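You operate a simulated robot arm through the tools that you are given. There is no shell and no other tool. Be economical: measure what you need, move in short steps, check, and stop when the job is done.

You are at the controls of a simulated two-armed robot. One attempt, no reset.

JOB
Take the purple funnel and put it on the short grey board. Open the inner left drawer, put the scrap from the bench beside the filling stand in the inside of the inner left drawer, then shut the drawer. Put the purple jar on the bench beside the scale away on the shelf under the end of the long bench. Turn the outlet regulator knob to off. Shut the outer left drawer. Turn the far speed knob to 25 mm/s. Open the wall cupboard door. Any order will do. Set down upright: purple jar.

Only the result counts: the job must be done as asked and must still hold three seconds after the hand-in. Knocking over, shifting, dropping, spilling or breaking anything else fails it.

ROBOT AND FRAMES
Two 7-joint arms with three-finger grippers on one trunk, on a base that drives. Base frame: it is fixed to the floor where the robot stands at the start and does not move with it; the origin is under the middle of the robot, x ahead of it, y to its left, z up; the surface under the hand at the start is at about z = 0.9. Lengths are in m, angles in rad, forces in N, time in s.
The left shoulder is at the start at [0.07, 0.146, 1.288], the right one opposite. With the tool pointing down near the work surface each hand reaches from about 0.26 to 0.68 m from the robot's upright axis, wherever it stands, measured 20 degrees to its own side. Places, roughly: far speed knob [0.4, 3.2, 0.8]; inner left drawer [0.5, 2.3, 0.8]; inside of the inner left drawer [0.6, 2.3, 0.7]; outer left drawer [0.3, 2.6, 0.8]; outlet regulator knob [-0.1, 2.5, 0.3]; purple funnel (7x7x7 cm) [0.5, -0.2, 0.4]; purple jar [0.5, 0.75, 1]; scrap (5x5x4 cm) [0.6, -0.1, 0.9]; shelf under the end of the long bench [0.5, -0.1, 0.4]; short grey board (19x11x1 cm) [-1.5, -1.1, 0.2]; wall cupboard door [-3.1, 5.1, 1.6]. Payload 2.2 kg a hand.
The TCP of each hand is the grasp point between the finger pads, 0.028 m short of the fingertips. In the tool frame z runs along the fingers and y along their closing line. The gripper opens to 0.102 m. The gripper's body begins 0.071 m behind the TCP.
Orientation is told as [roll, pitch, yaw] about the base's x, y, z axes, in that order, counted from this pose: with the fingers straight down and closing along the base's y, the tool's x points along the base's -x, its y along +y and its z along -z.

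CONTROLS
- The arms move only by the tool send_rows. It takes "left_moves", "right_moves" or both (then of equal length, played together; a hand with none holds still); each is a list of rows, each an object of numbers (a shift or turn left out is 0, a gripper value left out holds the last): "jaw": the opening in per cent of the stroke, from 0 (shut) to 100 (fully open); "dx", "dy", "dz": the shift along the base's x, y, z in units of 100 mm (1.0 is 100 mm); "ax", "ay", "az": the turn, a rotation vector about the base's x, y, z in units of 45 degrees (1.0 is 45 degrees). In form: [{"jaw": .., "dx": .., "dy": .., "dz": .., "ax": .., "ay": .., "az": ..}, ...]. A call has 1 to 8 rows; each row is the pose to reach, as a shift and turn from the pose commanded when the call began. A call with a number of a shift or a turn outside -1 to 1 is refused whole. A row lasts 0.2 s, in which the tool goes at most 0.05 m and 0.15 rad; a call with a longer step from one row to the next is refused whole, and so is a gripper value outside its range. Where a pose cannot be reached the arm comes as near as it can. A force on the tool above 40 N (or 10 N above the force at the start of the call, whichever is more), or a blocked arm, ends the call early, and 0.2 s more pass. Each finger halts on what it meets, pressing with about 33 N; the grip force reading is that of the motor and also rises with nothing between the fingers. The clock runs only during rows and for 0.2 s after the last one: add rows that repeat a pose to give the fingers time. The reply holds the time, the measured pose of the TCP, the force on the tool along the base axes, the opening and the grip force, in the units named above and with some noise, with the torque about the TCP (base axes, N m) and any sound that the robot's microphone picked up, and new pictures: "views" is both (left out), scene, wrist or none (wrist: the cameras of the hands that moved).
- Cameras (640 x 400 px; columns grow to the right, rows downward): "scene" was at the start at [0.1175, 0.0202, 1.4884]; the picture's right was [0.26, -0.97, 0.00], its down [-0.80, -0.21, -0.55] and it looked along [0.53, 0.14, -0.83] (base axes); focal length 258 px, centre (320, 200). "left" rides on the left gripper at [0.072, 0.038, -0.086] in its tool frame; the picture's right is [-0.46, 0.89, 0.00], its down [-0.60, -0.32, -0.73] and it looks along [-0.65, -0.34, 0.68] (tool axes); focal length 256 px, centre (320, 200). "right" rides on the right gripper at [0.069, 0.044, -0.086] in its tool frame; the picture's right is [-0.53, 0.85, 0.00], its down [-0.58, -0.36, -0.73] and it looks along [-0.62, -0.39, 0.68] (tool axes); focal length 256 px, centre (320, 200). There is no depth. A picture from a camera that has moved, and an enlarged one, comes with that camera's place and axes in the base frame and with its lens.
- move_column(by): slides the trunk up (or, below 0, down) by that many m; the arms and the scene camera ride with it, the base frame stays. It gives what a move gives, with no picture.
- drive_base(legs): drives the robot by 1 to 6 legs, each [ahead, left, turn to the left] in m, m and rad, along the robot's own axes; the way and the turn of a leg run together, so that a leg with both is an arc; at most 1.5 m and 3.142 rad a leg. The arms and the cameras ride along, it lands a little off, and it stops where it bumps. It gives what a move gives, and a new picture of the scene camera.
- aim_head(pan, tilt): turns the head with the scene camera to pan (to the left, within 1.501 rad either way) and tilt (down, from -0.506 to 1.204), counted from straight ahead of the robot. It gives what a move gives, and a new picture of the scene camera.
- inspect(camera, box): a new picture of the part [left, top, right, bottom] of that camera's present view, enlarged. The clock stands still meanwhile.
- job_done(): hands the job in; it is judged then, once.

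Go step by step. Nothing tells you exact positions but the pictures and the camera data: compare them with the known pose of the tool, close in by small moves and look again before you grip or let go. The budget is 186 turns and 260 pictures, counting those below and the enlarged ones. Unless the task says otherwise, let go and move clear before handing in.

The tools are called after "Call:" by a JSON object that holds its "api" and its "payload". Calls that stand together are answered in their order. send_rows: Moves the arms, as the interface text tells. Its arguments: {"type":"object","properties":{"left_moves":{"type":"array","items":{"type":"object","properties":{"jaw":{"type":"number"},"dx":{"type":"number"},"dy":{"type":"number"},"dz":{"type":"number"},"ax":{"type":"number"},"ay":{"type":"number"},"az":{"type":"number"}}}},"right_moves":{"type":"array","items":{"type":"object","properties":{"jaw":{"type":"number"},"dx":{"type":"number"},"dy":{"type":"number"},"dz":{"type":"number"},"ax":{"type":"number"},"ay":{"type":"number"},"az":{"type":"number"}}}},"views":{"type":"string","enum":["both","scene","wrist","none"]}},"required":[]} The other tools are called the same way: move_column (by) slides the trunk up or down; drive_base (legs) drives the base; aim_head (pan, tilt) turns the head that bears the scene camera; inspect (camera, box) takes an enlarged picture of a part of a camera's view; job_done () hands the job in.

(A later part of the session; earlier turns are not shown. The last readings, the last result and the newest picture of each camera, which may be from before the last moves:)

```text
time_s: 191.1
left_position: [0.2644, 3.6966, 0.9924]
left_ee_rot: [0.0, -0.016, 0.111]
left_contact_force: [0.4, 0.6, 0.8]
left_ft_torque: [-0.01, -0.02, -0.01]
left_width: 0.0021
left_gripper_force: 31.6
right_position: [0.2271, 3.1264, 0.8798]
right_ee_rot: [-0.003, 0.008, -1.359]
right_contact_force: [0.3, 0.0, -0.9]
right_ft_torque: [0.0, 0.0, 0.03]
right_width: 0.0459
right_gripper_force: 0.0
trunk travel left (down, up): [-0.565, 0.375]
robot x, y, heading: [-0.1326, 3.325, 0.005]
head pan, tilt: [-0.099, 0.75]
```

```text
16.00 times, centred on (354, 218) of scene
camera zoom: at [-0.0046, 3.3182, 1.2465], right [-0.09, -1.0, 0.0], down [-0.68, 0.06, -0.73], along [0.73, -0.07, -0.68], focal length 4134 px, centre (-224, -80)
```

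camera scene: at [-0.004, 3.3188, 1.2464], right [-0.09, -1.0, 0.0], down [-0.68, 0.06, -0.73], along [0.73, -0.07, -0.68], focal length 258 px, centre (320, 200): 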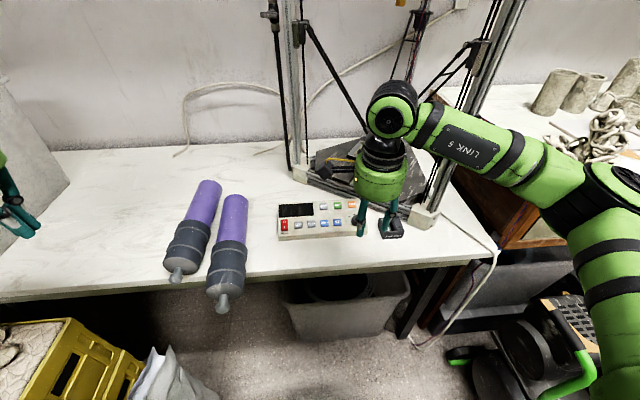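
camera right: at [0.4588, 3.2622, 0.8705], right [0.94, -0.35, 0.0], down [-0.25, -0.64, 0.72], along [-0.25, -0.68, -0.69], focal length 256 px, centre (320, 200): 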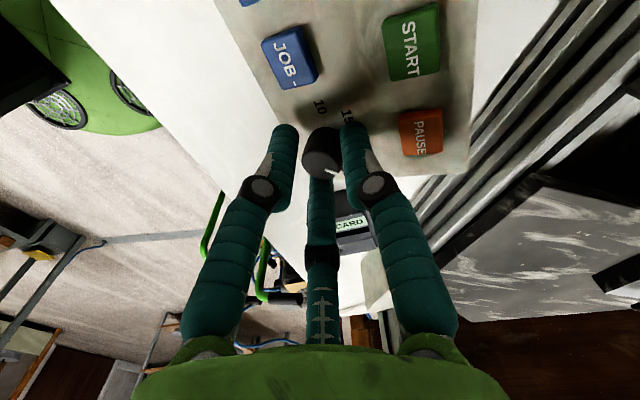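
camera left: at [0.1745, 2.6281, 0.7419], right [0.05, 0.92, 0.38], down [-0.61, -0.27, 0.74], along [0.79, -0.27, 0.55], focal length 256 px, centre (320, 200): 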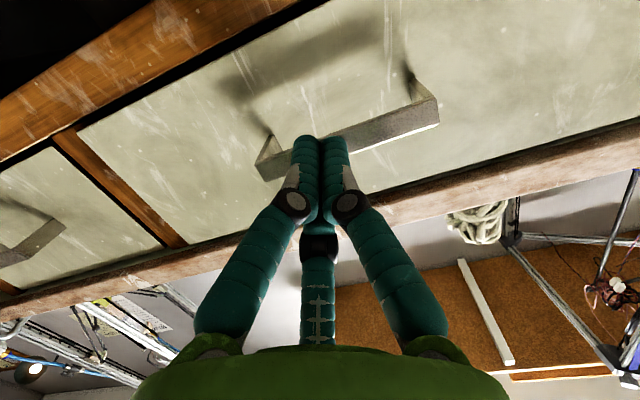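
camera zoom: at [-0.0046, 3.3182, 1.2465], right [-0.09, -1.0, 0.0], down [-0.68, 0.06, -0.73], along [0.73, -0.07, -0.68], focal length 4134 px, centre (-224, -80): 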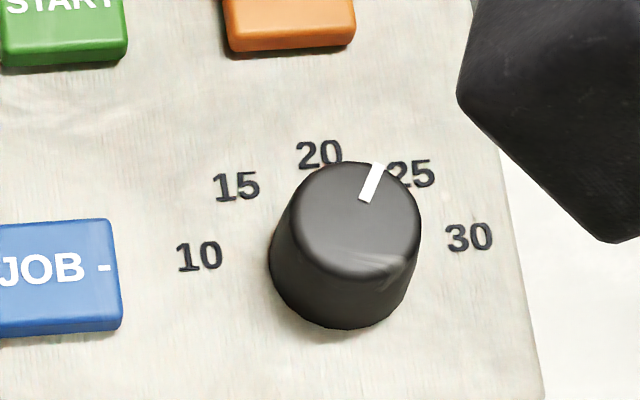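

The pointer is about two thirds of the way from 20 to 25; about 12° more is needed. I go back and regrip.

Call:
{"api": "send_rows", "payload": {"right_moves": [{"dx": 0.4, "dy": 0.2}, {"dx": 0.8, "dy": 0.4}, {"dx": 1.0, "dy": 0.62}], "views": "none"}}

Call:
{"api": "send_rows", "payload": {"right_moves": [{"dx": 0.4}, {"dx": 0.8}, {"dx": 1.0}, {"dx": 1.0, "dz": -0.4}, {"dx": 1.0, "dz": -0.6}, {"dx": 1.0, "dz": -0.6}], "views": "wrist"}}

Call:
{"api": "inspect", "payload": {"camera": "right", "box": [240, 60, 440, 210]}}

```text
time_s: 191.9
left_position: [0.2661, 3.6985, 0.9915]
left_ee_rot: [-0.001, -0.014, 0.112]
left_contact_force: [0.2, 0.2, -1.3]
left_ft_torque: [-0.02, -0.02, 0.02]
left_width: 0.0019
left_gripper_force: 31.1
right_position: [0.3261, 3.1952, 0.8783]
right_ee_rot: [-0.005, 0.007, -1.363]
right_contact_force: [0.5, -0.2, -0.2]
right_ft_torque: [0.0, 0.0, -0.02]
right_width: 0.0458
right_gripper_force: 0.1
trunk travel left (down, up): [-0.565, 0.375]
robot x, y, heading: [-0.137, 3.3229, 0.006]
head pan, tilt: [-0.099, 0.75]
```

```text
time_s: 193.3
left_position: [0.2646, 3.6967, 0.9902]
left_ee_rot: [0.0, -0.014, 0.112]
left_contact_force: [-0.2, 0.9, -0.1]
left_ft_torque: [0.01, -0.02, -0.02]
left_width: 0.0019
left_gripper_force: 31.5
right_position: [0.4263, 3.1929, 0.8187]
right_ee_rot: [-0.006, 0.01, -1.361]
right_contact_force: [-0.3, -0.2, -0.2]
right_ft_torque: [-0.02, 0.0, -0.03]
right_width: 0.0459
right_gripper_force: 0.1
trunk travel left (down, up): [-0.565, 0.375]
robot x, y, heading: [-0.1334, 3.3229, 0.008]
head pan, tilt: [-0.099, 0.75]
camera right: at [0.4562, 3.2678, 0.9053], right [0.94, -0.35, -0.01], down [-0.23, -0.65, 0.73], along [-0.26, -0.68, -0.69], focal length 256 px, centre (320, 200)
```

right: 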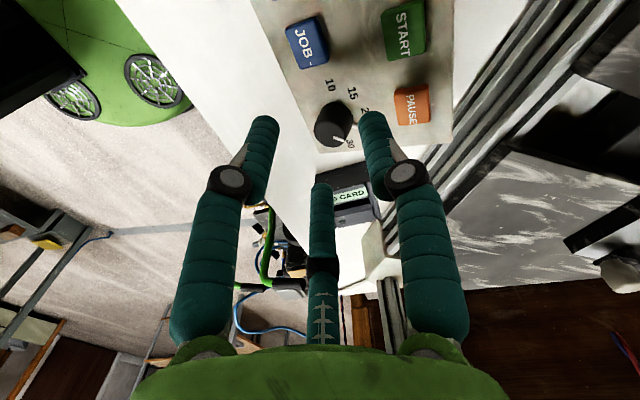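

```text
2.67 times, centred on (340, 135) of right
camera zoom: at [0.4562, 3.2678, 0.9053], right [0.94, -0.35, -0.01], down [-0.23, -0.65, 0.73], along [-0.26, -0.68, -0.69], focal length 683 px, centre (267, 373)
```

zoom: 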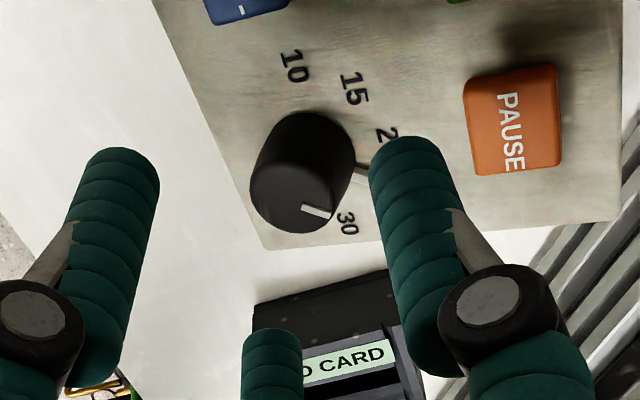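

Call:
{"api": "send_rows", "payload": {"right_moves": [{"dx": 0.05, "dz": -0.2}, {"dx": 0.05, "dz": -0.37}, {"dx": 0.05, "dz": -0.37, "jaw": 5}, {"dx": 0.05, "dz": -0.37}, {"dx": 0.05, "dz": -0.37}], "views": "none"}}

Call:
{"api": "send_rows", "payload": {"right_moves": [{"az": -0.12}, {"az": -0.24}, {"az": -0.34}, {"az": -0.34}], "views": "none"}}

Call:
{"api": "send_rows", "payload": {"right_moves": [{"jaw": 45}, {"jaw": 45}, {"dz": 0.4}, {"dz": 0.8}, {"dz": 1.0}, {"dz": 1.0, "dx": -0.4}, {"dz": 1.0, "dx": -0.8}, {"dz": 1.0, "dx": -1.0}], "views": "none"}}

Call:
{"api": "send_rows", "payload": {"right_moves": [{"dx": -0.4, "dy": -0.2}, {"dx": -0.8, "dy": -0.4}, {"dx": -1.0, "dy": -0.6}], "views": "none"}}

Call:
{"api": "inspect", "payload": {"camera": "scene", "box": [340, 205, 368, 230]}}

```text
time_s: 194.5
left_position: [0.2619, 3.693, 0.9939]
left_ee_rot: [0.004, -0.02, 0.108]
left_contact_force: [0.3, -0.1, -0.8]
left_ft_torque: [-0.03, 0.01, 0.02]
left_width: 0.0019
left_gripper_force: 31.1
right_position: [0.4316, 3.1864, 0.7844]
right_ee_rot: [0.0, 0.006, -1.369]
right_contact_force: [-2.4, -26.4, 24.8]
right_ft_torque: [-0.44, -0.02, 0.03]
right_width: 0.0241
right_gripper_force: 44.6
trunk travel left (down, up): [-0.565, 0.375]
robot x, y, heading: [-0.1356, 3.3239, 0.006]
head pan, tilt: [-0.099, 0.75]
```

```text
time_s: 195.5
left_position: [0.2619, 3.6949, 0.994]
left_ee_rot: [0.004, -0.018, 0.113]
left_contact_force: [0.3, 1.0, 0.3]
left_ft_torque: [0.0, 0.01, -0.01]
left_width: 0.002
left_gripper_force: 31.6
right_position: [0.4317, 3.1848, 0.7839]
right_ee_rot: [0.003, 0.007, -1.637]
right_contact_force: [2.0, -27.4, 24.5]
right_ft_torque: [-0.01, -0.2, 0.22]
right_width: 0.0234
right_gripper_force: 45.4
trunk travel left (down, up): [-0.565, 0.375]
robot x, y, heading: [-0.1387, 3.3222, 0.003]
head pan, tilt: [-0.099, 0.75]
```

```text
time_s: 197.3
left_position: [0.2656, 3.6973, 0.9915]
left_ee_rot: [-0.002, -0.016, 0.113]
left_contact_force: [0.0, 0.1, -0.3]
left_ft_torque: [0.01, 0.0, -0.02]
left_width: 0.0022
left_gripper_force: 31.4
right_position: [0.3309, 3.192, 0.8826]
right_ee_rot: [-0.005, 0.01, -1.629]
right_contact_force: [-0.9, 0.6, -0.7]
right_ft_torque: [0.03, 0.01, 0.0]
right_width: 0.0458
right_gripper_force: 0.0
trunk travel left (down, up): [-0.565, 0.375]
robot x, y, heading: [-0.1342, 3.3222, 0.005]
head pan, tilt: [-0.099, 0.75]
```

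```text
time_s: 198.1
left_position: [0.2657, 3.6969, 0.991]
left_ee_rot: [0.0, -0.016, 0.111]
left_contact_force: [0.2, -0.9, 0.4]
left_ft_torque: [0.02, -0.01, 0.0]
left_width: 0.0023
left_gripper_force: 31.4
right_position: [0.2302, 3.1315, 0.881]
right_ee_rot: [-0.003, 0.01, -1.63]
right_contact_force: [-0.2, 0.0, -0.1]
right_ft_torque: [0.0, 0.01, 0.0]
right_width: 0.0459
right_gripper_force: 0.1
trunk travel left (down, up): [-0.565, 0.375]
robot x, y, heading: [-0.136, 3.3251, 0.007]
head pan, tilt: [-0.099, 0.75]
```

```text
16.00 times, centred on (354, 218) of scene
camera zoom: at [-0.0043, 3.3182, 1.2465], right [-0.09, -1.0, 0.0], down [-0.68, 0.06, -0.73], along [0.73, -0.07, -0.68], focal length 4134 px, centre (-224, -80)
```

zoom: 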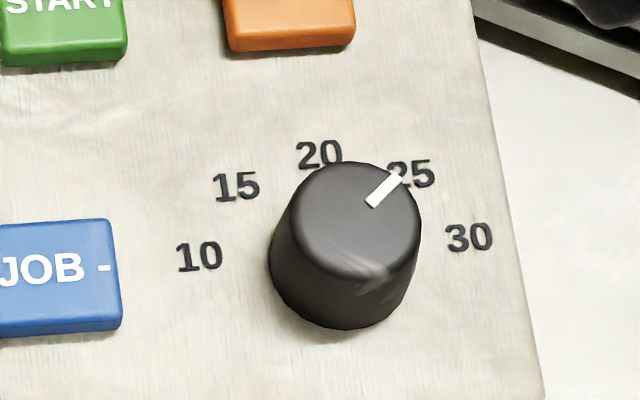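

The pointer is now about 8° past 25. I regrip and turn back by about 8°.

Call:
{"api": "send_rows", "payload": {"right_moves": [{"dx": 0.4, "dy": 0.2}, {"dx": 0.8, "dy": 0.4}, {"dx": 1.0, "dy": 0.56}], "views": "none"}}

Call:
{"api": "send_rows", "payload": {"right_moves": [{"dx": 0.4}, {"dx": 0.8}, {"dx": 1.0}, {"dx": 1.0, "dz": -0.4}, {"dx": 1.0, "dz": -0.8}, {"dx": 1.0, "dz": -0.98}, {"dx": 1.0, "dz": -0.98, "jaw": 5}, {"dx": 1.0, "dz": -0.98, "jaw": 5}], "views": "none"}}

Call:
{"api": "send_rows", "payload": {"right_moves": [{"az": 0.0}, {"az": 0.1}, {"az": 0.19}, {"az": 0.19}], "views": "none"}}

Call:
{"api": "send_rows", "payload": {"right_moves": [{"jaw": 45}, {"jaw": 45}, {"dz": 0.4}, {"dz": 0.8}, {"dz": 1.0}, {"dz": 1.0, "dx": -0.4}, {"dz": 1.0, "dx": -0.8}, {"dz": 1.0, "dx": -1.0}], "views": "none"}}

Call:
{"api": "send_rows", "payload": {"right_moves": [{"dx": -0.4, "dy": -0.2}, {"dx": -0.8, "dy": -0.4}, {"dx": -1.0, "dy": -0.6}], "views": "none"}}

Call:
{"api": "inspect", "payload": {"camera": "scene", "box": [340, 205, 368, 230]}}

```text
time_s: 198.9
left_position: [0.2649, 3.6975, 0.9917]
left_ee_rot: [0.001, -0.015, 0.111]
left_contact_force: [-0.9, 0.3, 0.0]
left_ft_torque: [0.01, 0.01, -0.01]
left_width: 0.0024
left_gripper_force: 31.9
right_position: [0.3322, 3.1916, 0.8814]
right_ee_rot: [-0.003, 0.008, -1.627]
right_contact_force: [-0.8, 0.7, -0.6]
right_ft_torque: [0.0, 0.01, 0.04]
right_width: 0.0458
right_gripper_force: 0.1
trunk travel left (down, up): [-0.565, 0.375]
robot x, y, heading: [-0.1381, 3.3261, 0.007]
head pan, tilt: [-0.099, 0.75]
```

```text
time_s: 200.7
left_position: [0.262, 3.6951, 0.993]
left_ee_rot: [0.004, -0.02, 0.11]
left_contact_force: [0.0, 0.2, 0.3]
left_ft_torque: [-0.02, 0.01, 0.01]
left_width: 0.002
left_gripper_force: 31.2
right_position: [0.4323, 3.1844, 0.7844]
right_ee_rot: [-0.002, 0.008, -1.635]
right_contact_force: [-2.5, -18.0, 15.8]
right_ft_torque: [-0.72, -0.09, -0.08]
right_width: 0.0225
right_gripper_force: 45.5
trunk travel left (down, up): [-0.565, 0.375]
robot x, y, heading: [-0.1341, 3.3249, 0.007]
head pan, tilt: [-0.099, 0.75]
```

```text
time_s: 201.7
left_position: [0.2635, 3.6949, 0.9927]
left_ee_rot: [0.003, -0.017, 0.112]
left_contact_force: [-0.4, -0.5, -0.5]
left_ft_torque: [0.02, 0.02, 0.01]
left_width: 0.0021
left_gripper_force: 31.1
right_position: [0.4325, 3.1855, 0.7844]
right_ee_rot: [-0.004, 0.006, -1.483]
right_contact_force: [-0.3, -21.7, 14.6]
right_ft_torque: [-1.05, -0.32, -0.16]
right_width: 0.0225
right_gripper_force: 45.5
trunk travel left (down, up): [-0.565, 0.375]
robot x, y, heading: [-0.1373, 3.3255, 0.007]
head pan, tilt: [-0.099, 0.75]
```

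```text
time_s: 203.5
left_position: [0.2659, 3.696, 0.992]
left_ee_rot: [0.002, -0.015, 0.11]
left_contact_force: [-0.5, 0.2, -0.3]
left_ft_torque: [0.02, -0.01, 0.0]
left_width: 0.0021
left_gripper_force: 31.3
right_position: [0.3342, 3.1869, 0.8852]
right_ee_rot: [-0.004, 0.01, -1.479]
right_contact_force: [-0.4, -0.4, 0.2]
right_ft_torque: [-0.01, 0.02, 0.01]
right_width: 0.0458
right_gripper_force: 0.2
trunk travel left (down, up): [-0.565, 0.375]
robot x, y, heading: [-0.1389, 3.3237, 0.008]
head pan, tilt: [-0.099, 0.75]
```

```text
time_s: 204.3
left_position: [0.265, 3.6968, 0.9924]
left_ee_rot: [0.001, -0.016, 0.113]
left_contact_force: [-0.5, -0.9, 0.1]
left_ft_torque: [0.04, 0.0, 0.02]
left_width: 0.0019
left_gripper_force: 31.4
right_position: [0.2326, 3.1253, 0.8844]
right_ee_rot: [-0.004, 0.008, -1.481]
right_contact_force: [-0.8, -0.2, -0.3]
right_ft_torque: [0.04, 0.02, 0.0]
right_width: 0.0456
right_gripper_force: 0.0
trunk travel left (down, up): [-0.565, 0.375]
robot x, y, heading: [-0.133, 3.3216, 0.007]
head pan, tilt: [-0.099, 0.75]
```

```text
16.00 times, centred on (354, 218) of scene
camera zoom: at [-0.0044, 3.318, 1.2465], right [-0.09, -1.0, 0.0], down [-0.68, 0.06, -0.73], along [0.73, -0.07, -0.68], focal length 4134 px, centre (-224, -80)
```

zoom: 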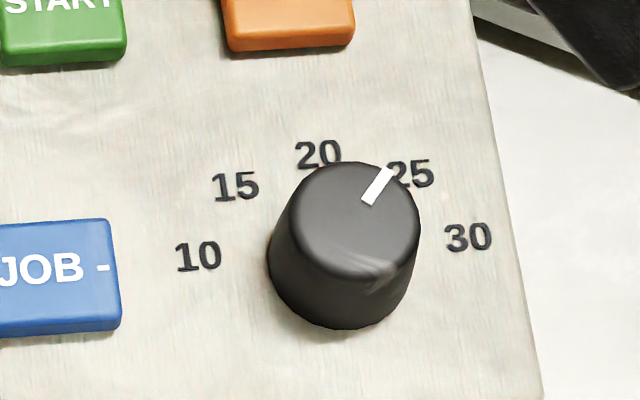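

The pointer stands at 25. Now the wall cupboard: I back out and turn to look towards it.

Call:
{"api": "drive_base", "payload": {"legs": [[-0.75, 0, 0], [0, 0, 2.2]]}}

Call:
{"api": "move_column", "payload": {"by": 0.37}}

Call:
{"api": "aim_head", "payload": {"pan": 0.2, "tilt": 0.15}}

```text
time_s: 213.7
left_position: [-1.4236, 3.4075, 0.9913]
left_ee_rot: [-0.001, -0.015, 2.337]
left_contact_force: [-0.2, 0.2, -0.3]
left_ft_torque: [0.04, -0.02, 0.0]
left_width: 0.0024
left_gripper_force: 30.8
right_position: [-0.9511, 3.7289, 0.8832]
right_ee_rot: [-0.005, 0.011, 0.745]
right_contact_force: [-0.3, 0.4, 0.4]
right_ft_torque: [-0.05, -0.01, 0.0]
right_width: 0.0461
right_gripper_force: 0.0
trunk travel left (down, up): [-0.565, 0.375]
robot x, y, heading: [-0.8846, 3.3162, 2.228]
head pan, tilt: [-0.099, 0.75]
camera scene: at [-0.958, 3.4274, 1.2464], right [0.85, 0.53, 0.0], down [0.36, -0.58, -0.73], along [-0.39, 0.62, -0.68], focal length 258 px, centre (320, 200)
```

scene: 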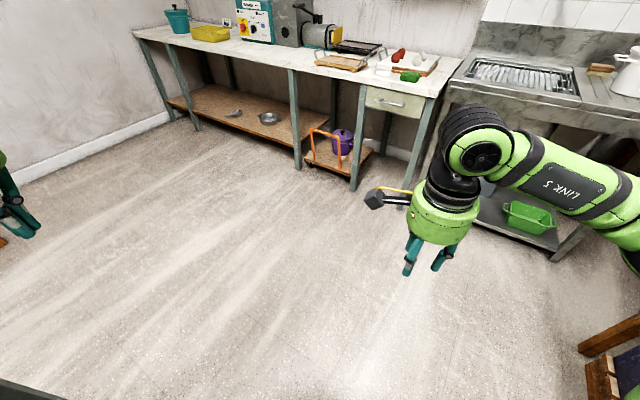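

```text
time_s: 217.2
left_position: [-1.4223, 3.4072, 1.3614]
left_ee_rot: [-0.002, -0.015, 2.336]
left_contact_force: [0.0, 0.1, 1.0]
left_ft_torque: [-0.03, -0.01, -0.02]
left_width: 0.0022
left_gripper_force: 31.0
right_position: [-0.9507, 3.7281, 1.2541]
right_ee_rot: [-0.006, 0.009, 0.745]
right_contact_force: [-0.4, -0.3, -0.7]
right_ft_torque: [0.04, -0.02, 0.01]
right_width: 0.046
right_gripper_force: 0.1
trunk travel left (down, up): [-0.935, 0.005]
robot x, y, heading: [-0.8827, 3.3168, 2.233]
head pan, tilt: [-0.099, 0.75]
```

```text
time_s: 218.2
left_position: [-1.4223, 3.4071, 1.362]
left_ee_rot: [0.0, -0.015, 2.335]
left_contact_force: [0.7, -0.4, -1.0]
left_ft_torque: [0.04, -0.02, 0.0]
left_width: 0.002
left_gripper_force: 30.9
right_position: [-0.9501, 3.7284, 1.253]
right_ee_rot: [-0.006, 0.01, 0.744]
right_contact_force: [-0.3, -0.2, 0.3]
right_ft_torque: [-0.01, 0.0, 0.03]
right_width: 0.0457
right_gripper_force: 0.1
trunk travel left (down, up): [-0.935, 0.005]
robot x, y, heading: [-0.8806, 3.3148, 2.231]
head pan, tilt: [0.201, 0.15]
camera scene: at [-0.9841, 3.4176, 1.6707], right [0.65, 0.76, 0.0], down [0.11, -0.1, -0.99], along [-0.75, 0.64, -0.15], focal length 258 px, centre (320, 200)
```

scene: 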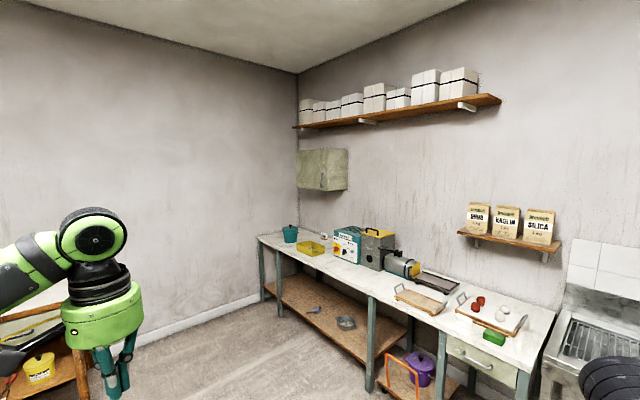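

Call:
{"api": "inspect", "payload": {"camera": "scene", "box": [285, 140, 365, 200]}}

Call:
{"api": "drive_base", "payload": {"legs": [[1.0, 0.2, 0]]}}

Call:
{"api": "inspect", "payload": {"camera": "scene", "box": [240, 120, 400, 220]}}

```text
6.67 times, centred on (325, 170) of scene
camera zoom: at [-0.9841, 3.4176, 1.6707], right [0.65, 0.76, 0.0], down [0.11, -0.1, -0.99], along [-0.75, 0.64, -0.15], focal length 1723 px, centre (287, 400)
```

zoom: 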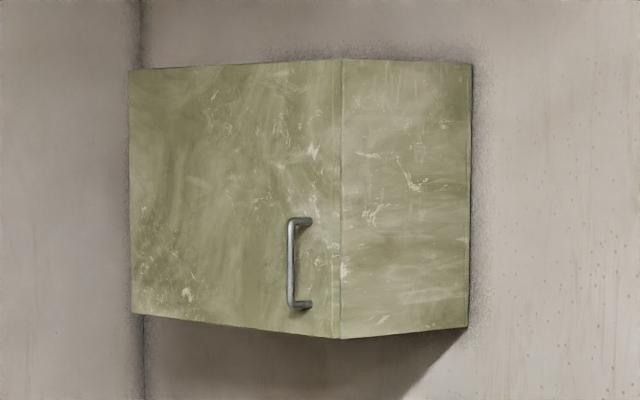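

```text
time_s: 223.6
left_position: [-2.2089, 4.0891, 1.3622]
left_ee_rot: [0.001, -0.015, 2.337]
left_contact_force: [0.0, -1.0, 0.1]
left_ft_torque: [-0.03, 0.01, -0.05]
left_width: 0.0021
left_gripper_force: 31.3
right_position: [-1.7353, 4.4115, 1.2539]
right_ee_rot: [-0.004, 0.01, 0.746]
right_contact_force: [-0.5, 0.7, 0.8]
right_ft_torque: [-0.01, 0.01, 0.0]
right_width: 0.0459
right_gripper_force: 0.0
trunk travel left (down, up): [-0.935, 0.005]
robot x, y, heading: [-1.6674, 3.9997, 2.232]
head pan, tilt: [0.201, 0.15]
camera scene: at [-1.7696, 4.1013, 1.6709], right [0.65, 0.76, 0.0], down [0.11, -0.1, -0.99], along [-0.75, 0.64, -0.15], focal length 258 px, centre (320, 200)
```

scene: 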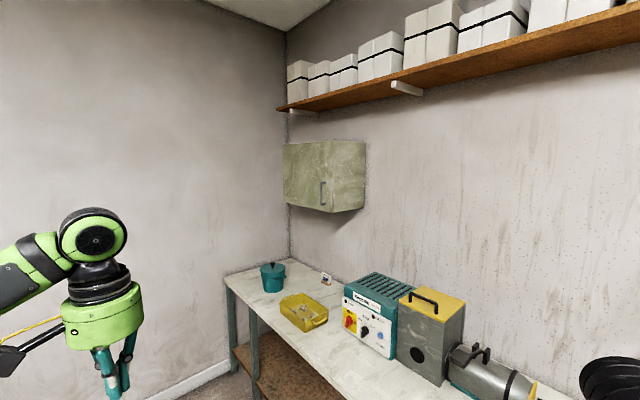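

```text
4.00 times, centred on (320, 170) of scene
camera zoom: at [-1.7696, 4.1013, 1.6709], right [0.65, 0.76, 0.0], down [0.11, -0.1, -0.99], along [-0.75, 0.64, -0.15], focal length 1034 px, centre (320, 320)
```

zoom: 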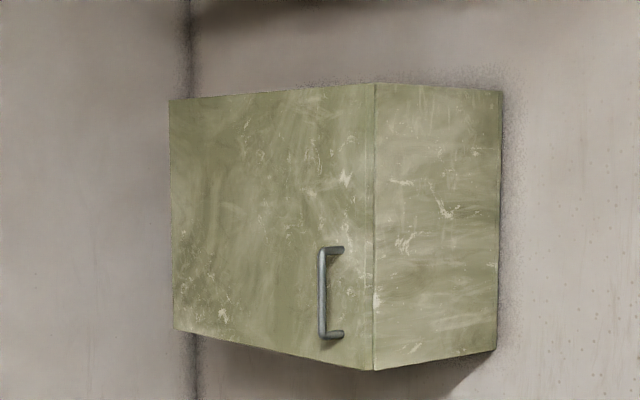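

The cupboard hangs in the corner; its door is hinged on the left with a vertical bar handle on the right, near [-2.83, 5.0, 1.5]. I move in front of it.

Call:
{"api": "drive_base", "payload": {"legs": [[0, 0, -0.66], [0.1, 0.75, 0]]}}

Call:
{"api": "aim_head", "payload": {"pan": 0.35, "tilt": 0.2}}

Call:
{"api": "inspect", "payload": {"camera": "scene", "box": [220, 100, 420, 240]}}

```text
time_s: 229.4
left_position: [-2.7649, 4.5183, 1.362]
left_ee_rot: [0.002, -0.016, 1.661]
left_contact_force: [-0.4, 0.1, -0.7]
left_ft_torque: [-0.03, 0.03, 0.0]
left_width: 0.002
left_gripper_force: 31.6
right_position: [-2.1952, 4.4742, 1.2535]
right_ee_rot: [-0.006, 0.01, 0.072]
right_contact_force: [-0.3, 0.9, -0.7]
right_ft_torque: [0.0, 0.04, -0.03]
right_width: 0.0459
right_gripper_force: 0.1
trunk travel left (down, up): [-0.935, 0.005]
robot x, y, heading: [-2.4024, 4.1098, 1.563]
head pan, tilt: [0.201, 0.15]
camera scene: at [-2.4161, 4.2522, 1.6708], right [0.98, 0.19, 0.0], down [0.03, -0.15, -0.99], along [-0.18, 0.97, -0.15], focal length 258 px, centre (320, 200)
```

scene: 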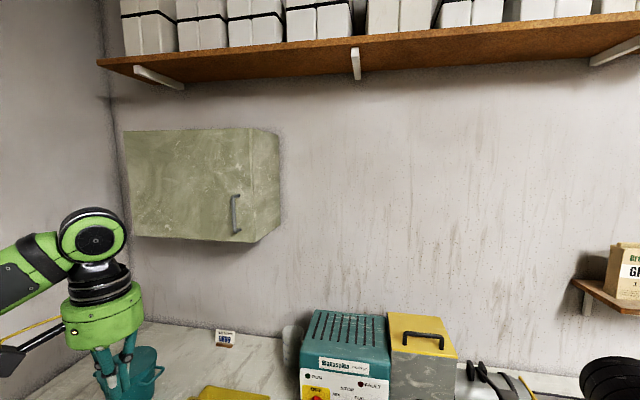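

```text
time_s: 230.2
left_position: [-2.7653, 4.5175, 1.3607]
left_ee_rot: [0.001, -0.015, 1.662]
left_contact_force: [0.5, -0.5, -0.3]
left_ft_torque: [0.02, -0.03, -0.05]
left_width: 0.0021
left_gripper_force: 31.5
right_position: [-2.1959, 4.474, 1.2532]
right_ee_rot: [-0.005, 0.01, 0.072]
right_contact_force: [0.3, -0.9, 0.1]
right_ft_torque: [-0.02, 0.03, -0.03]
right_width: 0.0458
right_gripper_force: 0.1
trunk travel left (down, up): [-0.935, 0.005]
robot x, y, heading: [-2.4002, 4.1066, 1.561]
head pan, tilt: [0.351, 0.201]
camera scene: at [-2.4312, 4.2493, 1.6661], right [0.94, 0.33, 0.0], down [0.07, -0.19, -0.98], along [-0.32, 0.92, -0.2], focal length 258 px, centre (320, 200)
```

scene: 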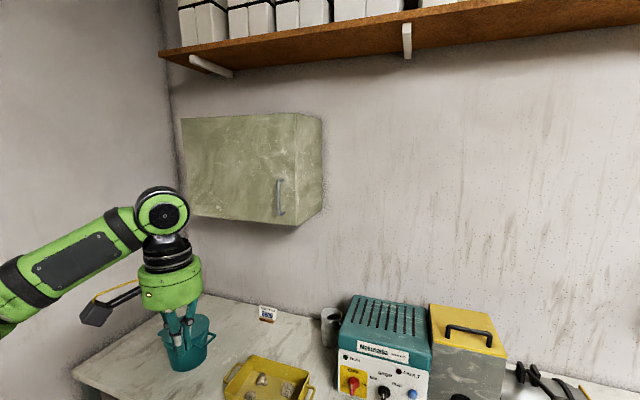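

```text
2.86 times, centred on (320, 170) of scene
camera zoom: at [-2.4312, 4.2493, 1.6661], right [0.94, 0.33, 0.0], down [0.07, -0.19, -0.98], along [-0.32, 0.92, -0.2], focal length 738 px, centre (320, 286)
```

zoom: 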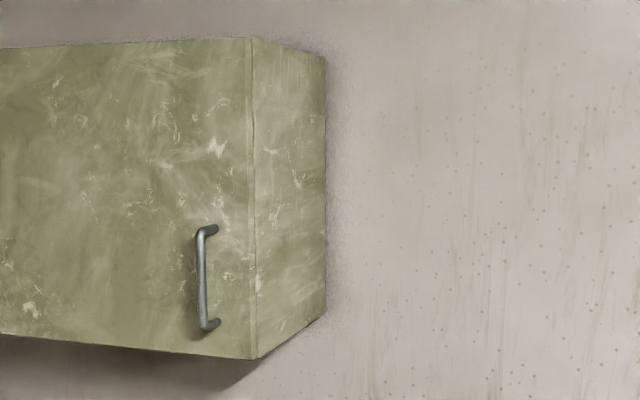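

The bar is at about [-2.864, 5.043, 1.49] and the door is 0.53 m wide with its hinge at x≈-3.33. I point the left fingers forward (+y) while extending.

Call:
{"api": "send_rows", "payload": {"left_moves": [{"ax": 0.17, "dy": 0.2, "dz": 0.1}, {"ax": 0.34, "dy": 0.4, "dz": 0.2}, {"ax": 0.51, "dy": 0.6, "dz": 0.3}, {"ax": 0.68, "dy": 0.8, "dz": 0.4}, {"ax": 0.85, "dy": 1.0, "dz": 0.5}, {"ax": 1.0, "dy": 1.0, "dz": 0.5}], "views": "none"}}

Call:
{"api": "send_rows", "payload": {"left_moves": [{"ax": 0.17, "dy": 0.2, "dz": 0.1}, {"ax": 0.34, "dy": 0.4, "dz": 0.2}, {"ax": 0.51, "dy": 0.6, "dz": 0.4}, {"ax": 0.68, "dy": 0.6, "dz": 0.6}, {"ax": 0.85, "dy": 0.6, "dz": 0.8}, {"ax": 1.0, "dy": 0.6, "dz": 0.8}], "views": "none"}}

Call:
{"api": "send_rows", "payload": {"left_moves": [{"jaw": 60}, {"jaw": 60}], "views": "both"}}

```text
time_s: 231.6
left_position: [-2.7668, 4.6163, 1.4121]
left_ee_rot: [-0.093, -0.8, 1.702]
left_contact_force: [0.3, -0.2, 0.7]
left_ft_torque: [0.0, -0.01, -0.02]
left_width: 0.002
left_gripper_force: 31.8
right_position: [-2.1966, 4.4739, 1.2538]
right_ee_rot: [-0.003, 0.009, 0.073]
right_contact_force: [-0.1, -0.9, 0.9]
right_ft_torque: [0.02, -0.02, 0.02]
right_width: 0.0458
right_gripper_force: 0.2
trunk travel left (down, up): [-0.935, 0.005]
robot x, y, heading: [-2.4023, 4.1114, 1.559]
head pan, tilt: [0.351, 0.201]
```

```text
time_s: 232.9
left_position: [-2.7654, 4.6763, 1.4927]
left_ee_rot: [-1.767, -1.478, -2.947]
left_contact_force: [0.1, 1.2, -1.0]
left_ft_torque: [-0.02, 0.03, 0.01]
left_width: 0.0023
left_gripper_force: 31.5
right_position: [-2.1971, 4.4753, 1.2533]
right_ee_rot: [-0.005, 0.009, 0.071]
right_contact_force: [-0.5, -0.5, -0.2]
right_ft_torque: [0.0, 0.01, 0.03]
right_width: 0.0458
right_gripper_force: 0.0
trunk travel left (down, up): [-0.935, 0.005]
robot x, y, heading: [-2.4028, 4.1086, 1.56]
head pan, tilt: [0.351, 0.201]
```

```text
time_s: 233.6
left_position: [-2.766, 4.6764, 1.4925]
left_ee_rot: [-1.744, -1.479, -2.967]
left_contact_force: [-0.1, -0.2, 0.2]
left_ft_torque: [0.02, -0.01, 0.0]
left_width: 0.0612
left_gripper_force: 0.1
right_position: [-2.197, 4.4744, 1.2543]
right_ee_rot: [-0.006, 0.011, 0.072]
right_contact_force: [0.8, 0.9, -0.6]
right_ft_torque: [-0.01, 0.0, -0.02]
right_width: 0.0457
right_gripper_force: 0.0
trunk travel left (down, up): [-0.935, 0.005]
robot x, y, heading: [-2.3961, 4.1073, 1.558]
head pan, tilt: [0.351, 0.201]
camera scene: at [-2.432, 4.2493, 1.6661], right [0.94, 0.33, 0.0], down [0.07, -0.19, -0.98], along [-0.33, 0.92, -0.2], focal length 258 px, centre (320, 200)
camera left: at [-2.7976, 4.5906, 1.4142], right [-0.92, -0.01, 0.38], down [0.26, -0.74, 0.62], along [0.28, 0.67, 0.69], focal length 256 px, centre (320, 200)
```

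scene: 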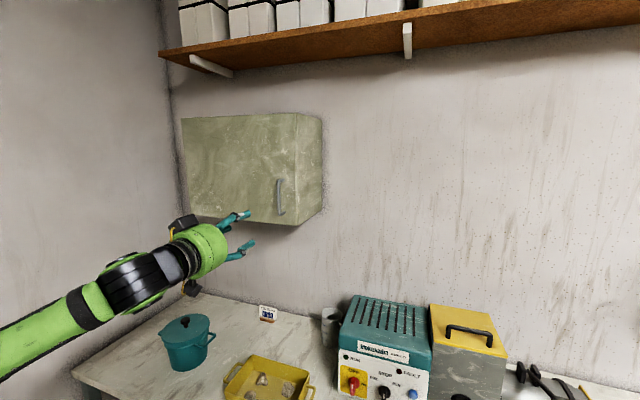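
left: 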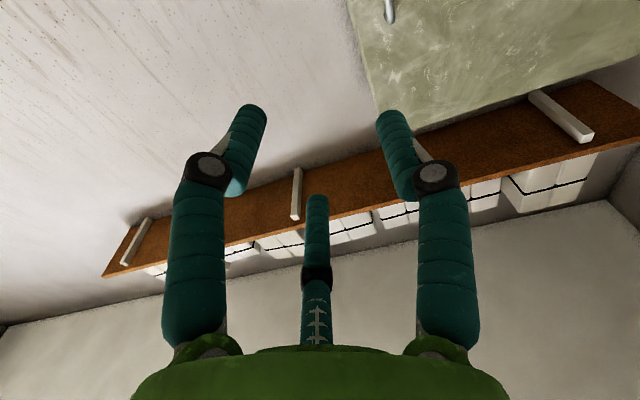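

Now I drive closer so that the fingers come in front of the bar.

Call:
{"api": "drive_base", "payload": {"legs": [[0.19, 0.1, 0]]}}

Call:
{"api": "send_rows", "payload": {"left_moves": [{"dy": 0.3}, {"dy": 0.6}, {"dy": 0.6}], "views": "both"}}

Call:
{"api": "inspect", "payload": {"camera": "scene", "box": [160, 130, 320, 260]}}

```text
time_s: 235.2
left_position: [-2.862, 4.8638, 1.4939]
left_ee_rot: [-1.786, -1.479, -2.927]
left_contact_force: [0.4, -0.5, -0.2]
left_ft_torque: [-0.02, 0.0, 0.04]
left_width: 0.0611
left_gripper_force: 0.1
right_position: [-2.2918, 4.661, 1.2551]
right_ee_rot: [-0.002, 0.008, 0.07]
right_contact_force: [0.1, -0.1, -0.1]
right_ft_torque: [0.1, 0.02, 0.01]
right_width: 0.0458
right_gripper_force: 0.1
trunk travel left (down, up): [-0.935, 0.005]
robot x, y, heading: [-2.4957, 4.3005, 1.555]
head pan, tilt: [0.351, 0.201]
camera scene: at [-2.527, 4.4355, 1.6666], right [0.94, 0.33, 0.0], down [0.06, -0.18, -0.98], along [-0.32, 0.93, -0.2], focal length 258 px, centre (320, 200)
```

scene: 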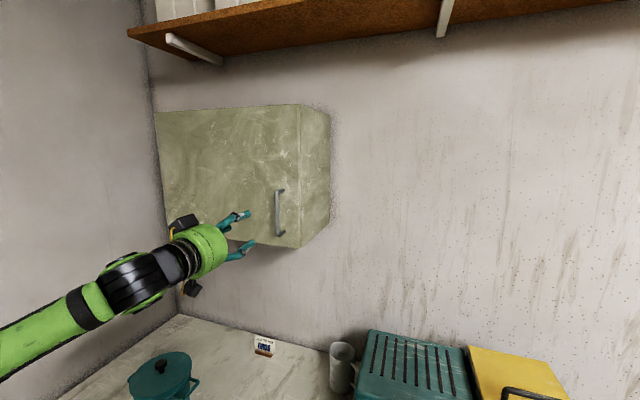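

```text
time_s: 236.0
left_position: [-2.865, 4.9259, 1.4922]
left_ee_rot: [-1.755, -1.479, -2.958]
left_contact_force: [0.0, 0.0, 0.3]
left_ft_torque: [0.04, 0.01, -0.02]
left_width: 0.0611
left_gripper_force: 0.1
right_position: [-2.2937, 4.6658, 1.2541]
right_ee_rot: [-0.006, 0.011, 0.07]
right_contact_force: [0.3, -0.2, 1.1]
right_ft_torque: [0.02, 0.01, -0.03]
right_width: 0.0462
right_gripper_force: 0.1
trunk travel left (down, up): [-0.935, 0.005]
robot x, y, heading: [-2.4988, 4.2975, 1.554]
head pan, tilt: [0.351, 0.201]
camera scene: at [-2.5301, 4.4399, 1.6661], right [0.94, 0.33, 0.0], down [0.07, -0.19, -0.98], along [-0.32, 0.93, -0.2], focal length 258 px, centre (320, 200)
camera left: at [-2.8967, 4.8407, 1.415], right [-0.92, -0.01, 0.38], down [0.26, -0.74, 0.62], along [0.28, 0.67, 0.69], focal length 256 px, centre (320, 200)
```

scene: 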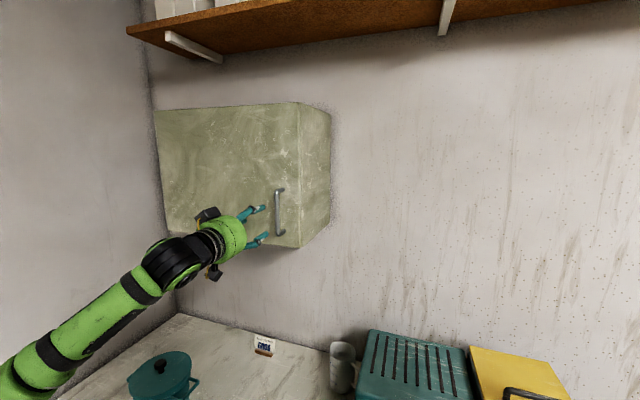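
left: 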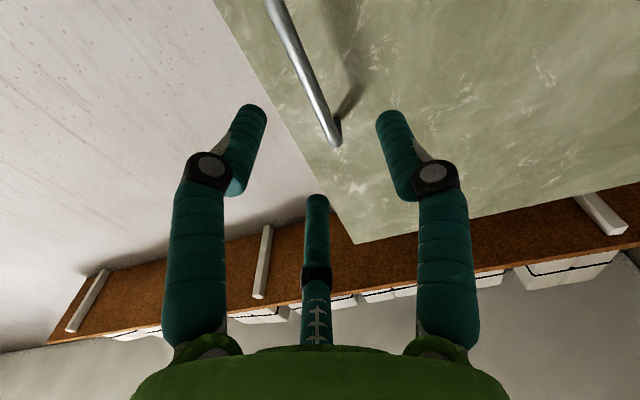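

```text
3.08 times, centred on (240, 195) of scene
camera zoom: at [-2.5301, 4.4399, 1.6661], right [0.94, 0.33, 0.0], down [0.07, -0.19, -0.98], along [-0.32, 0.93, -0.2], focal length 795 px, centre (566, 215)
```

zoom: 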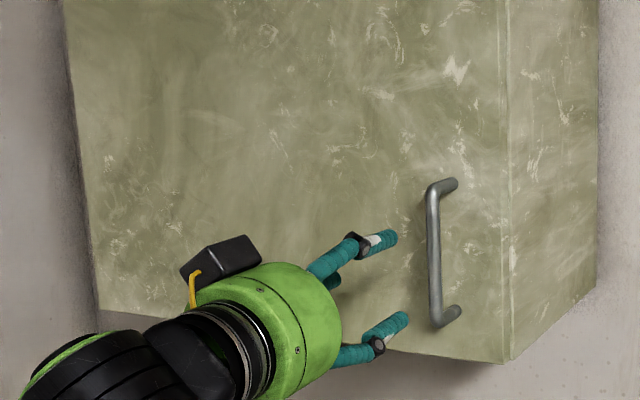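

The bar is at x≈-2.857 and in line with the hand. I advance around it and close.

Call:
{"api": "send_rows", "payload": {"left_moves": [{"dy": 0.35, "dx": 0.07}, {"dy": 0.7, "dx": 0.07}, {"dy": 1.0, "dx": 0.07}, {"dy": 1.0, "dx": 0.07}], "views": "none"}}

Call:
{"api": "send_rows", "payload": {"left_moves": [{"jaw": 0}, {"jaw": 0}, {"jaw": 0}], "views": "both"}}

```text
time_s: 237.0
left_position: [-2.8591, 5.0261, 1.4908]
left_ee_rot: [-1.754, -1.479, -2.96]
left_contact_force: [0.7, -0.2, 0.2]
left_ft_torque: [-0.04, 0.0, -0.01]
left_width: 0.0612
left_gripper_force: 0.0
right_position: [-2.2936, 4.6655, 1.2543]
right_ee_rot: [-0.005, 0.009, 0.07]
right_contact_force: [0.7, 0.7, -1.0]
right_ft_torque: [0.02, -0.01, 0.01]
right_width: 0.0459
right_gripper_force: 0.1
trunk travel left (down, up): [-0.935, 0.005]
robot x, y, heading: [-2.5007, 4.2969, 1.563]
head pan, tilt: [0.351, 0.201]
```

```text
time_s: 237.8
left_position: [-2.8553, 5.0242, 1.4953]
left_ee_rot: [-1.848, -1.482, -2.867]
left_contact_force: [7.2, -0.3, 12.0]
left_ft_torque: [0.47, 0.98, -0.12]
left_width: 0.0203
left_gripper_force: 45.0
right_position: [-2.2882, 4.6637, 1.2537]
right_ee_rot: [-0.003, 0.011, 0.07]
right_contact_force: [-0.3, -0.8, -0.1]
right_ft_torque: [0.0, -0.01, 0.04]
right_width: 0.046
right_gripper_force: 0.0
trunk travel left (down, up): [-0.935, 0.005]
robot x, y, heading: [-2.4989, 4.3011, 1.559]
head pan, tilt: [0.351, 0.201]
camera scene: at [-2.5244, 4.4379, 1.6665], right [0.94, 0.33, 0.0], down [0.06, -0.19, -0.98], along [-0.32, 0.93, -0.2], focal length 258 px, centre (320, 200)
camera left: at [-2.8859, 4.9394, 1.4169], right [-0.92, -0.01, 0.39], down [0.26, -0.75, 0.61], along [0.28, 0.67, 0.69], focal length 256 px, centre (320, 200)
```

scene: 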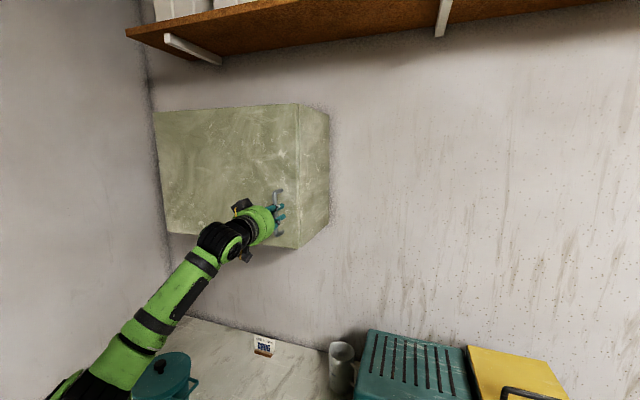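
left: 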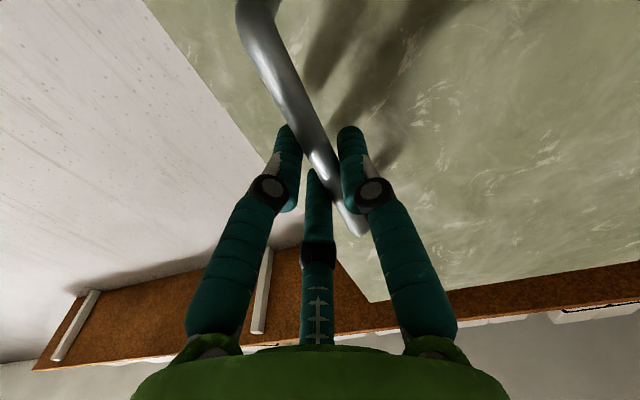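

The bar is gripped. I pull along the door's arc.

Call:
{"api": "send_rows", "payload": {"left_moves": [{"dy": -0.2, "az": -0.03}, {"dy": -0.4, "dx": -0.02, "az": -0.06}, {"dy": -0.6, "dx": -0.04, "az": -0.1}, {"dy": -0.8, "dx": -0.07, "az": -0.14}, {"dy": -1.0, "dx": -0.11, "az": -0.18}], "views": "scene"}}

```text
time_s: 239.0
left_position: [-2.8756, 4.9209, 1.4953]
left_ee_rot: [-1.864, -1.476, -2.981]
left_contact_force: [-17.3, 5.1, 21.6]
left_ft_torque: [-0.27, 1.13, 0.02]
left_width: 0.0204
left_gripper_force: 44.7
right_position: [-2.2991, 4.6619, 1.2552]
right_ee_rot: [-0.002, 0.005, 0.068]
right_contact_force: [0.0, 0.2, 0.7]
right_ft_torque: [0.04, -0.01, 0.01]
right_width: 0.046
right_gripper_force: 0.1
trunk travel left (down, up): [-0.935, 0.005]
robot x, y, heading: [-2.4985, 4.3032, 1.558]
head pan, tilt: [0.351, 0.201]
camera scene: at [-2.536, 4.4365, 1.6665], right [0.94, 0.33, 0.0], down [0.07, -0.19, -0.98], along [-0.32, 0.93, -0.2], focal length 258 px, centre (320, 200)
```

scene: 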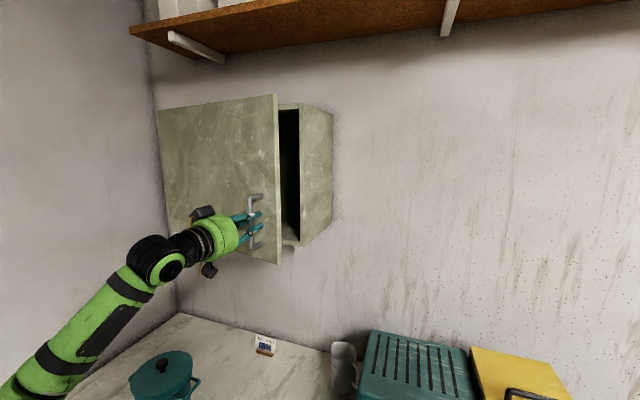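

Opening well. I follow the arc further.

Call:
{"api": "send_rows", "payload": {"left_moves": [{"dy": -0.2, "dx": -0.1, "az": -0.05}, {"dy": -0.4, "dx": -0.18, "az": -0.1}, {"dy": -0.6, "dx": -0.27, "az": -0.15}, {"dy": -0.8, "dx": -0.36, "az": -0.2}, {"dy": -0.95, "dx": -0.45, "az": -0.25}], "views": "none"}}

Call:
{"api": "send_rows", "payload": {"left_moves": [{"dy": -0.2, "dx": -0.14, "az": -0.05}, {"dy": -0.38, "dx": -0.27, "az": -0.1}, {"dy": -0.56, "dx": -0.41, "az": -0.15}, {"dy": -0.73, "dx": -0.55, "az": -0.2}, {"dy": -0.88, "dx": -0.7, "az": -0.25}], "views": "both"}}

```text
time_s: 240.2
left_position: [-2.9168, 4.8334, 1.4955]
left_ee_rot: [-1.866, -1.48, 3.103]
left_contact_force: [-15.7, 9.1, 21.7]
left_ft_torque: [0.11, 1.04, 0.08]
left_width: 0.0203
left_gripper_force: 45.8
right_position: [-2.2977, 4.6669, 1.2552]
right_ee_rot: [-0.006, 0.007, 0.069]
right_contact_force: [-0.2, 0.3, 0.0]
right_ft_torque: [-0.01, -0.01, 0.02]
right_width: 0.0457
right_gripper_force: 0.0
trunk travel left (down, up): [-0.935, 0.005]
robot x, y, heading: [-2.4999, 4.2992, 1.555]
head pan, tilt: [0.351, 0.201]
```

```text
time_s: 241.4
left_position: [-2.9854, 4.7466, 1.4944]
left_ee_rot: [-1.875, -1.478, 2.917]
left_contact_force: [-9.2, 10.2, 24.7]
left_ft_torque: [0.53, 0.77, 0.15]
left_width: 0.0208
left_gripper_force: 45.0
right_position: [-2.2942, 4.6656, 1.2532]
right_ee_rot: [-0.007, 0.008, 0.07]
right_contact_force: [0.2, -0.3, -0.3]
right_ft_torque: [0.01, 0.0, 0.03]
right_width: 0.046
right_gripper_force: 0.0
trunk travel left (down, up): [-0.935, 0.005]
robot x, y, heading: [-2.4967, 4.3016, 1.555]
head pan, tilt: [0.351, 0.201]
camera scene: at [-2.5312, 4.4413, 1.6661], right [0.94, 0.33, 0.0], down [0.07, -0.19, -0.98], along [-0.32, 0.92, -0.2], focal length 258 px, centre (320, 200)
camera left: at [-3.0549, 4.6895, 1.4161], right [-0.8, 0.46, 0.38], down [-0.15, -0.78, 0.61], along [0.58, 0.43, 0.69], focal length 256 px, centre (320, 200)
```

scene: 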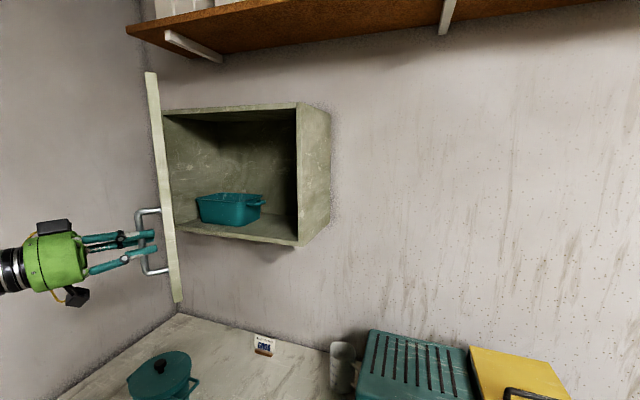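
left: 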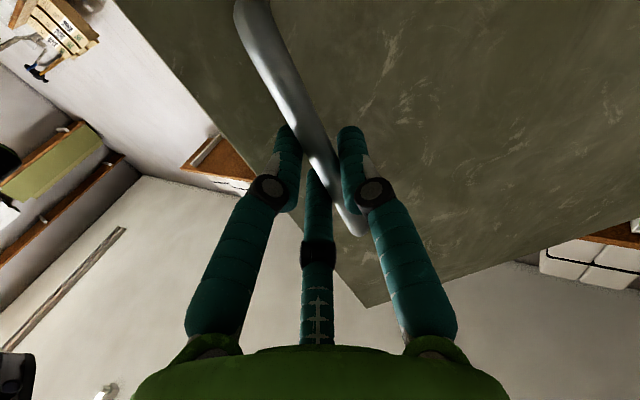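

The door stands at about 40°. I continue the arc, keeping the hand's yaw.

Call:
{"api": "send_rows", "payload": {"left_moves": [{"dy": -0.19, "dx": -0.17}, {"dy": -0.37, "dx": -0.35}, {"dy": -0.55, "dx": -0.54}, {"dy": -0.71, "dx": -0.73}, {"dy": -0.86, "dx": -0.93}], "views": "none"}}

Call:
{"api": "send_rows", "payload": {"left_moves": [{"dy": -0.12, "dx": -0.2, "az": 0.1}, {"dy": -0.22, "dx": -0.4, "az": 0.2}, {"dy": -0.32, "dx": -0.6, "az": 0.3}, {"dy": -0.4, "dx": -0.8, "az": 0.4}, {"dy": -0.46, "dx": -1.0, "az": 0.5}], "views": "scene"}}

```text
time_s: 242.2
left_position: [-3.0353, 4.7017, 1.4942]
left_ee_rot: [-1.916, -1.476, 2.97]
left_contact_force: [-5.8, 7.6, 4.3]
left_ft_torque: [-0.17, 0.95, 0.18]
left_width: 0.0209
left_gripper_force: 44.7
right_position: [-2.2959, 4.6682, 1.2529]
right_ee_rot: [-0.007, 0.008, 0.069]
right_contact_force: [0.3, -0.1, 0.0]
right_ft_torque: [0.01, 0.01, 0.03]
right_width: 0.0461
right_gripper_force: 0.1
trunk travel left (down, up): [-0.935, 0.005]
robot x, y, heading: [-2.4977, 4.299, 1.556]
head pan, tilt: [0.351, 0.201]
stopped in row 3 (left hand): the force on the tool passed its limit at 42 N (the readings are from after the stop); the commanded pose is now the measured one
```

```text
time_s: 243.4
left_position: [-3.1336, 4.6488, 1.4951]
left_ee_rot: [-1.906, -1.474, -2.936]
left_contact_force: [5.9, -12.6, -13.3]
left_ft_torque: [-0.14, 0.83, -0.06]
left_width: 0.0205
left_gripper_force: 45.1
right_position: [-2.2946, 4.662, 1.2549]
right_ee_rot: [-0.001, 0.008, 0.071]
right_contact_force: [0.3, 0.0, 0.5]
right_ft_torque: [-0.01, -0.01, -0.06]
right_width: 0.0461
right_gripper_force: 0.0
trunk travel left (down, up): [-0.935, 0.005]
robot x, y, heading: [-2.4967, 4.2987, 1.555]
head pan, tilt: [0.351, 0.201]
camera scene: at [-2.5313, 4.4363, 1.6664], right [0.94, 0.33, 0.0], down [0.07, -0.19, -0.98], along [-0.32, 0.93, -0.2], focal length 258 px, centre (320, 200)
```

scene: 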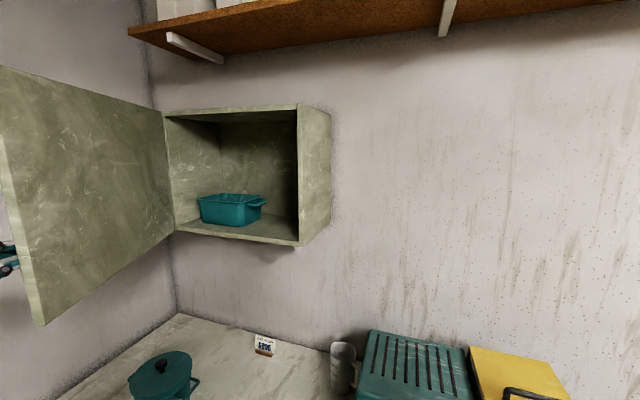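

The door is at about 62°. A little more, with the hand yawed so the wrist stays off the wall.

Call:
{"api": "send_rows", "payload": {"left_moves": [{"dy": -0.08, "dx": -0.17, "az": 0.12}, {"dy": -0.15, "dx": -0.35, "az": 0.24}, {"dy": -0.22, "dx": -0.52, "az": 0.36}, {"dy": -0.27, "dx": -0.7, "az": 0.46}], "views": "scene"}}

```text
time_s: 244.4
left_position: [-3.2065, 4.6303, 1.4945]
left_ee_rot: [-1.9, -1.474, -2.582]
left_contact_force: [-0.1, 5.8, -1.8]
left_ft_torque: [-0.07, 0.9, -0.23]
left_width: 0.0204
left_gripper_force: 44.5
right_position: [-2.2951, 4.6671, 1.2531]
right_ee_rot: [-0.006, 0.009, 0.07]
right_contact_force: [-0.2, 1.1, 0.0]
right_ft_torque: [-0.02, -0.05, -0.02]
right_width: 0.0459
right_gripper_force: 0.2
trunk travel left (down, up): [-0.935, 0.005]
robot x, y, heading: [-2.4999, 4.2983, 1.556]
head pan, tilt: [0.351, 0.201]
camera scene: at [-2.5315, 4.4441, 1.6659], right [0.94, 0.33, 0.0], down [0.07, -0.19, -0.98], along [-0.32, 0.92, -0.2], focal length 258 px, centre (320, 200)
```

scene: 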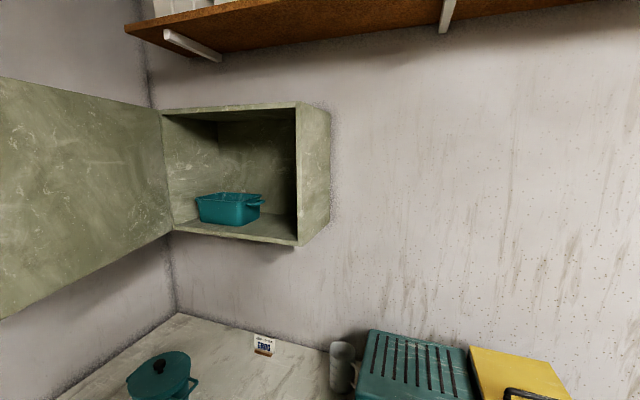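

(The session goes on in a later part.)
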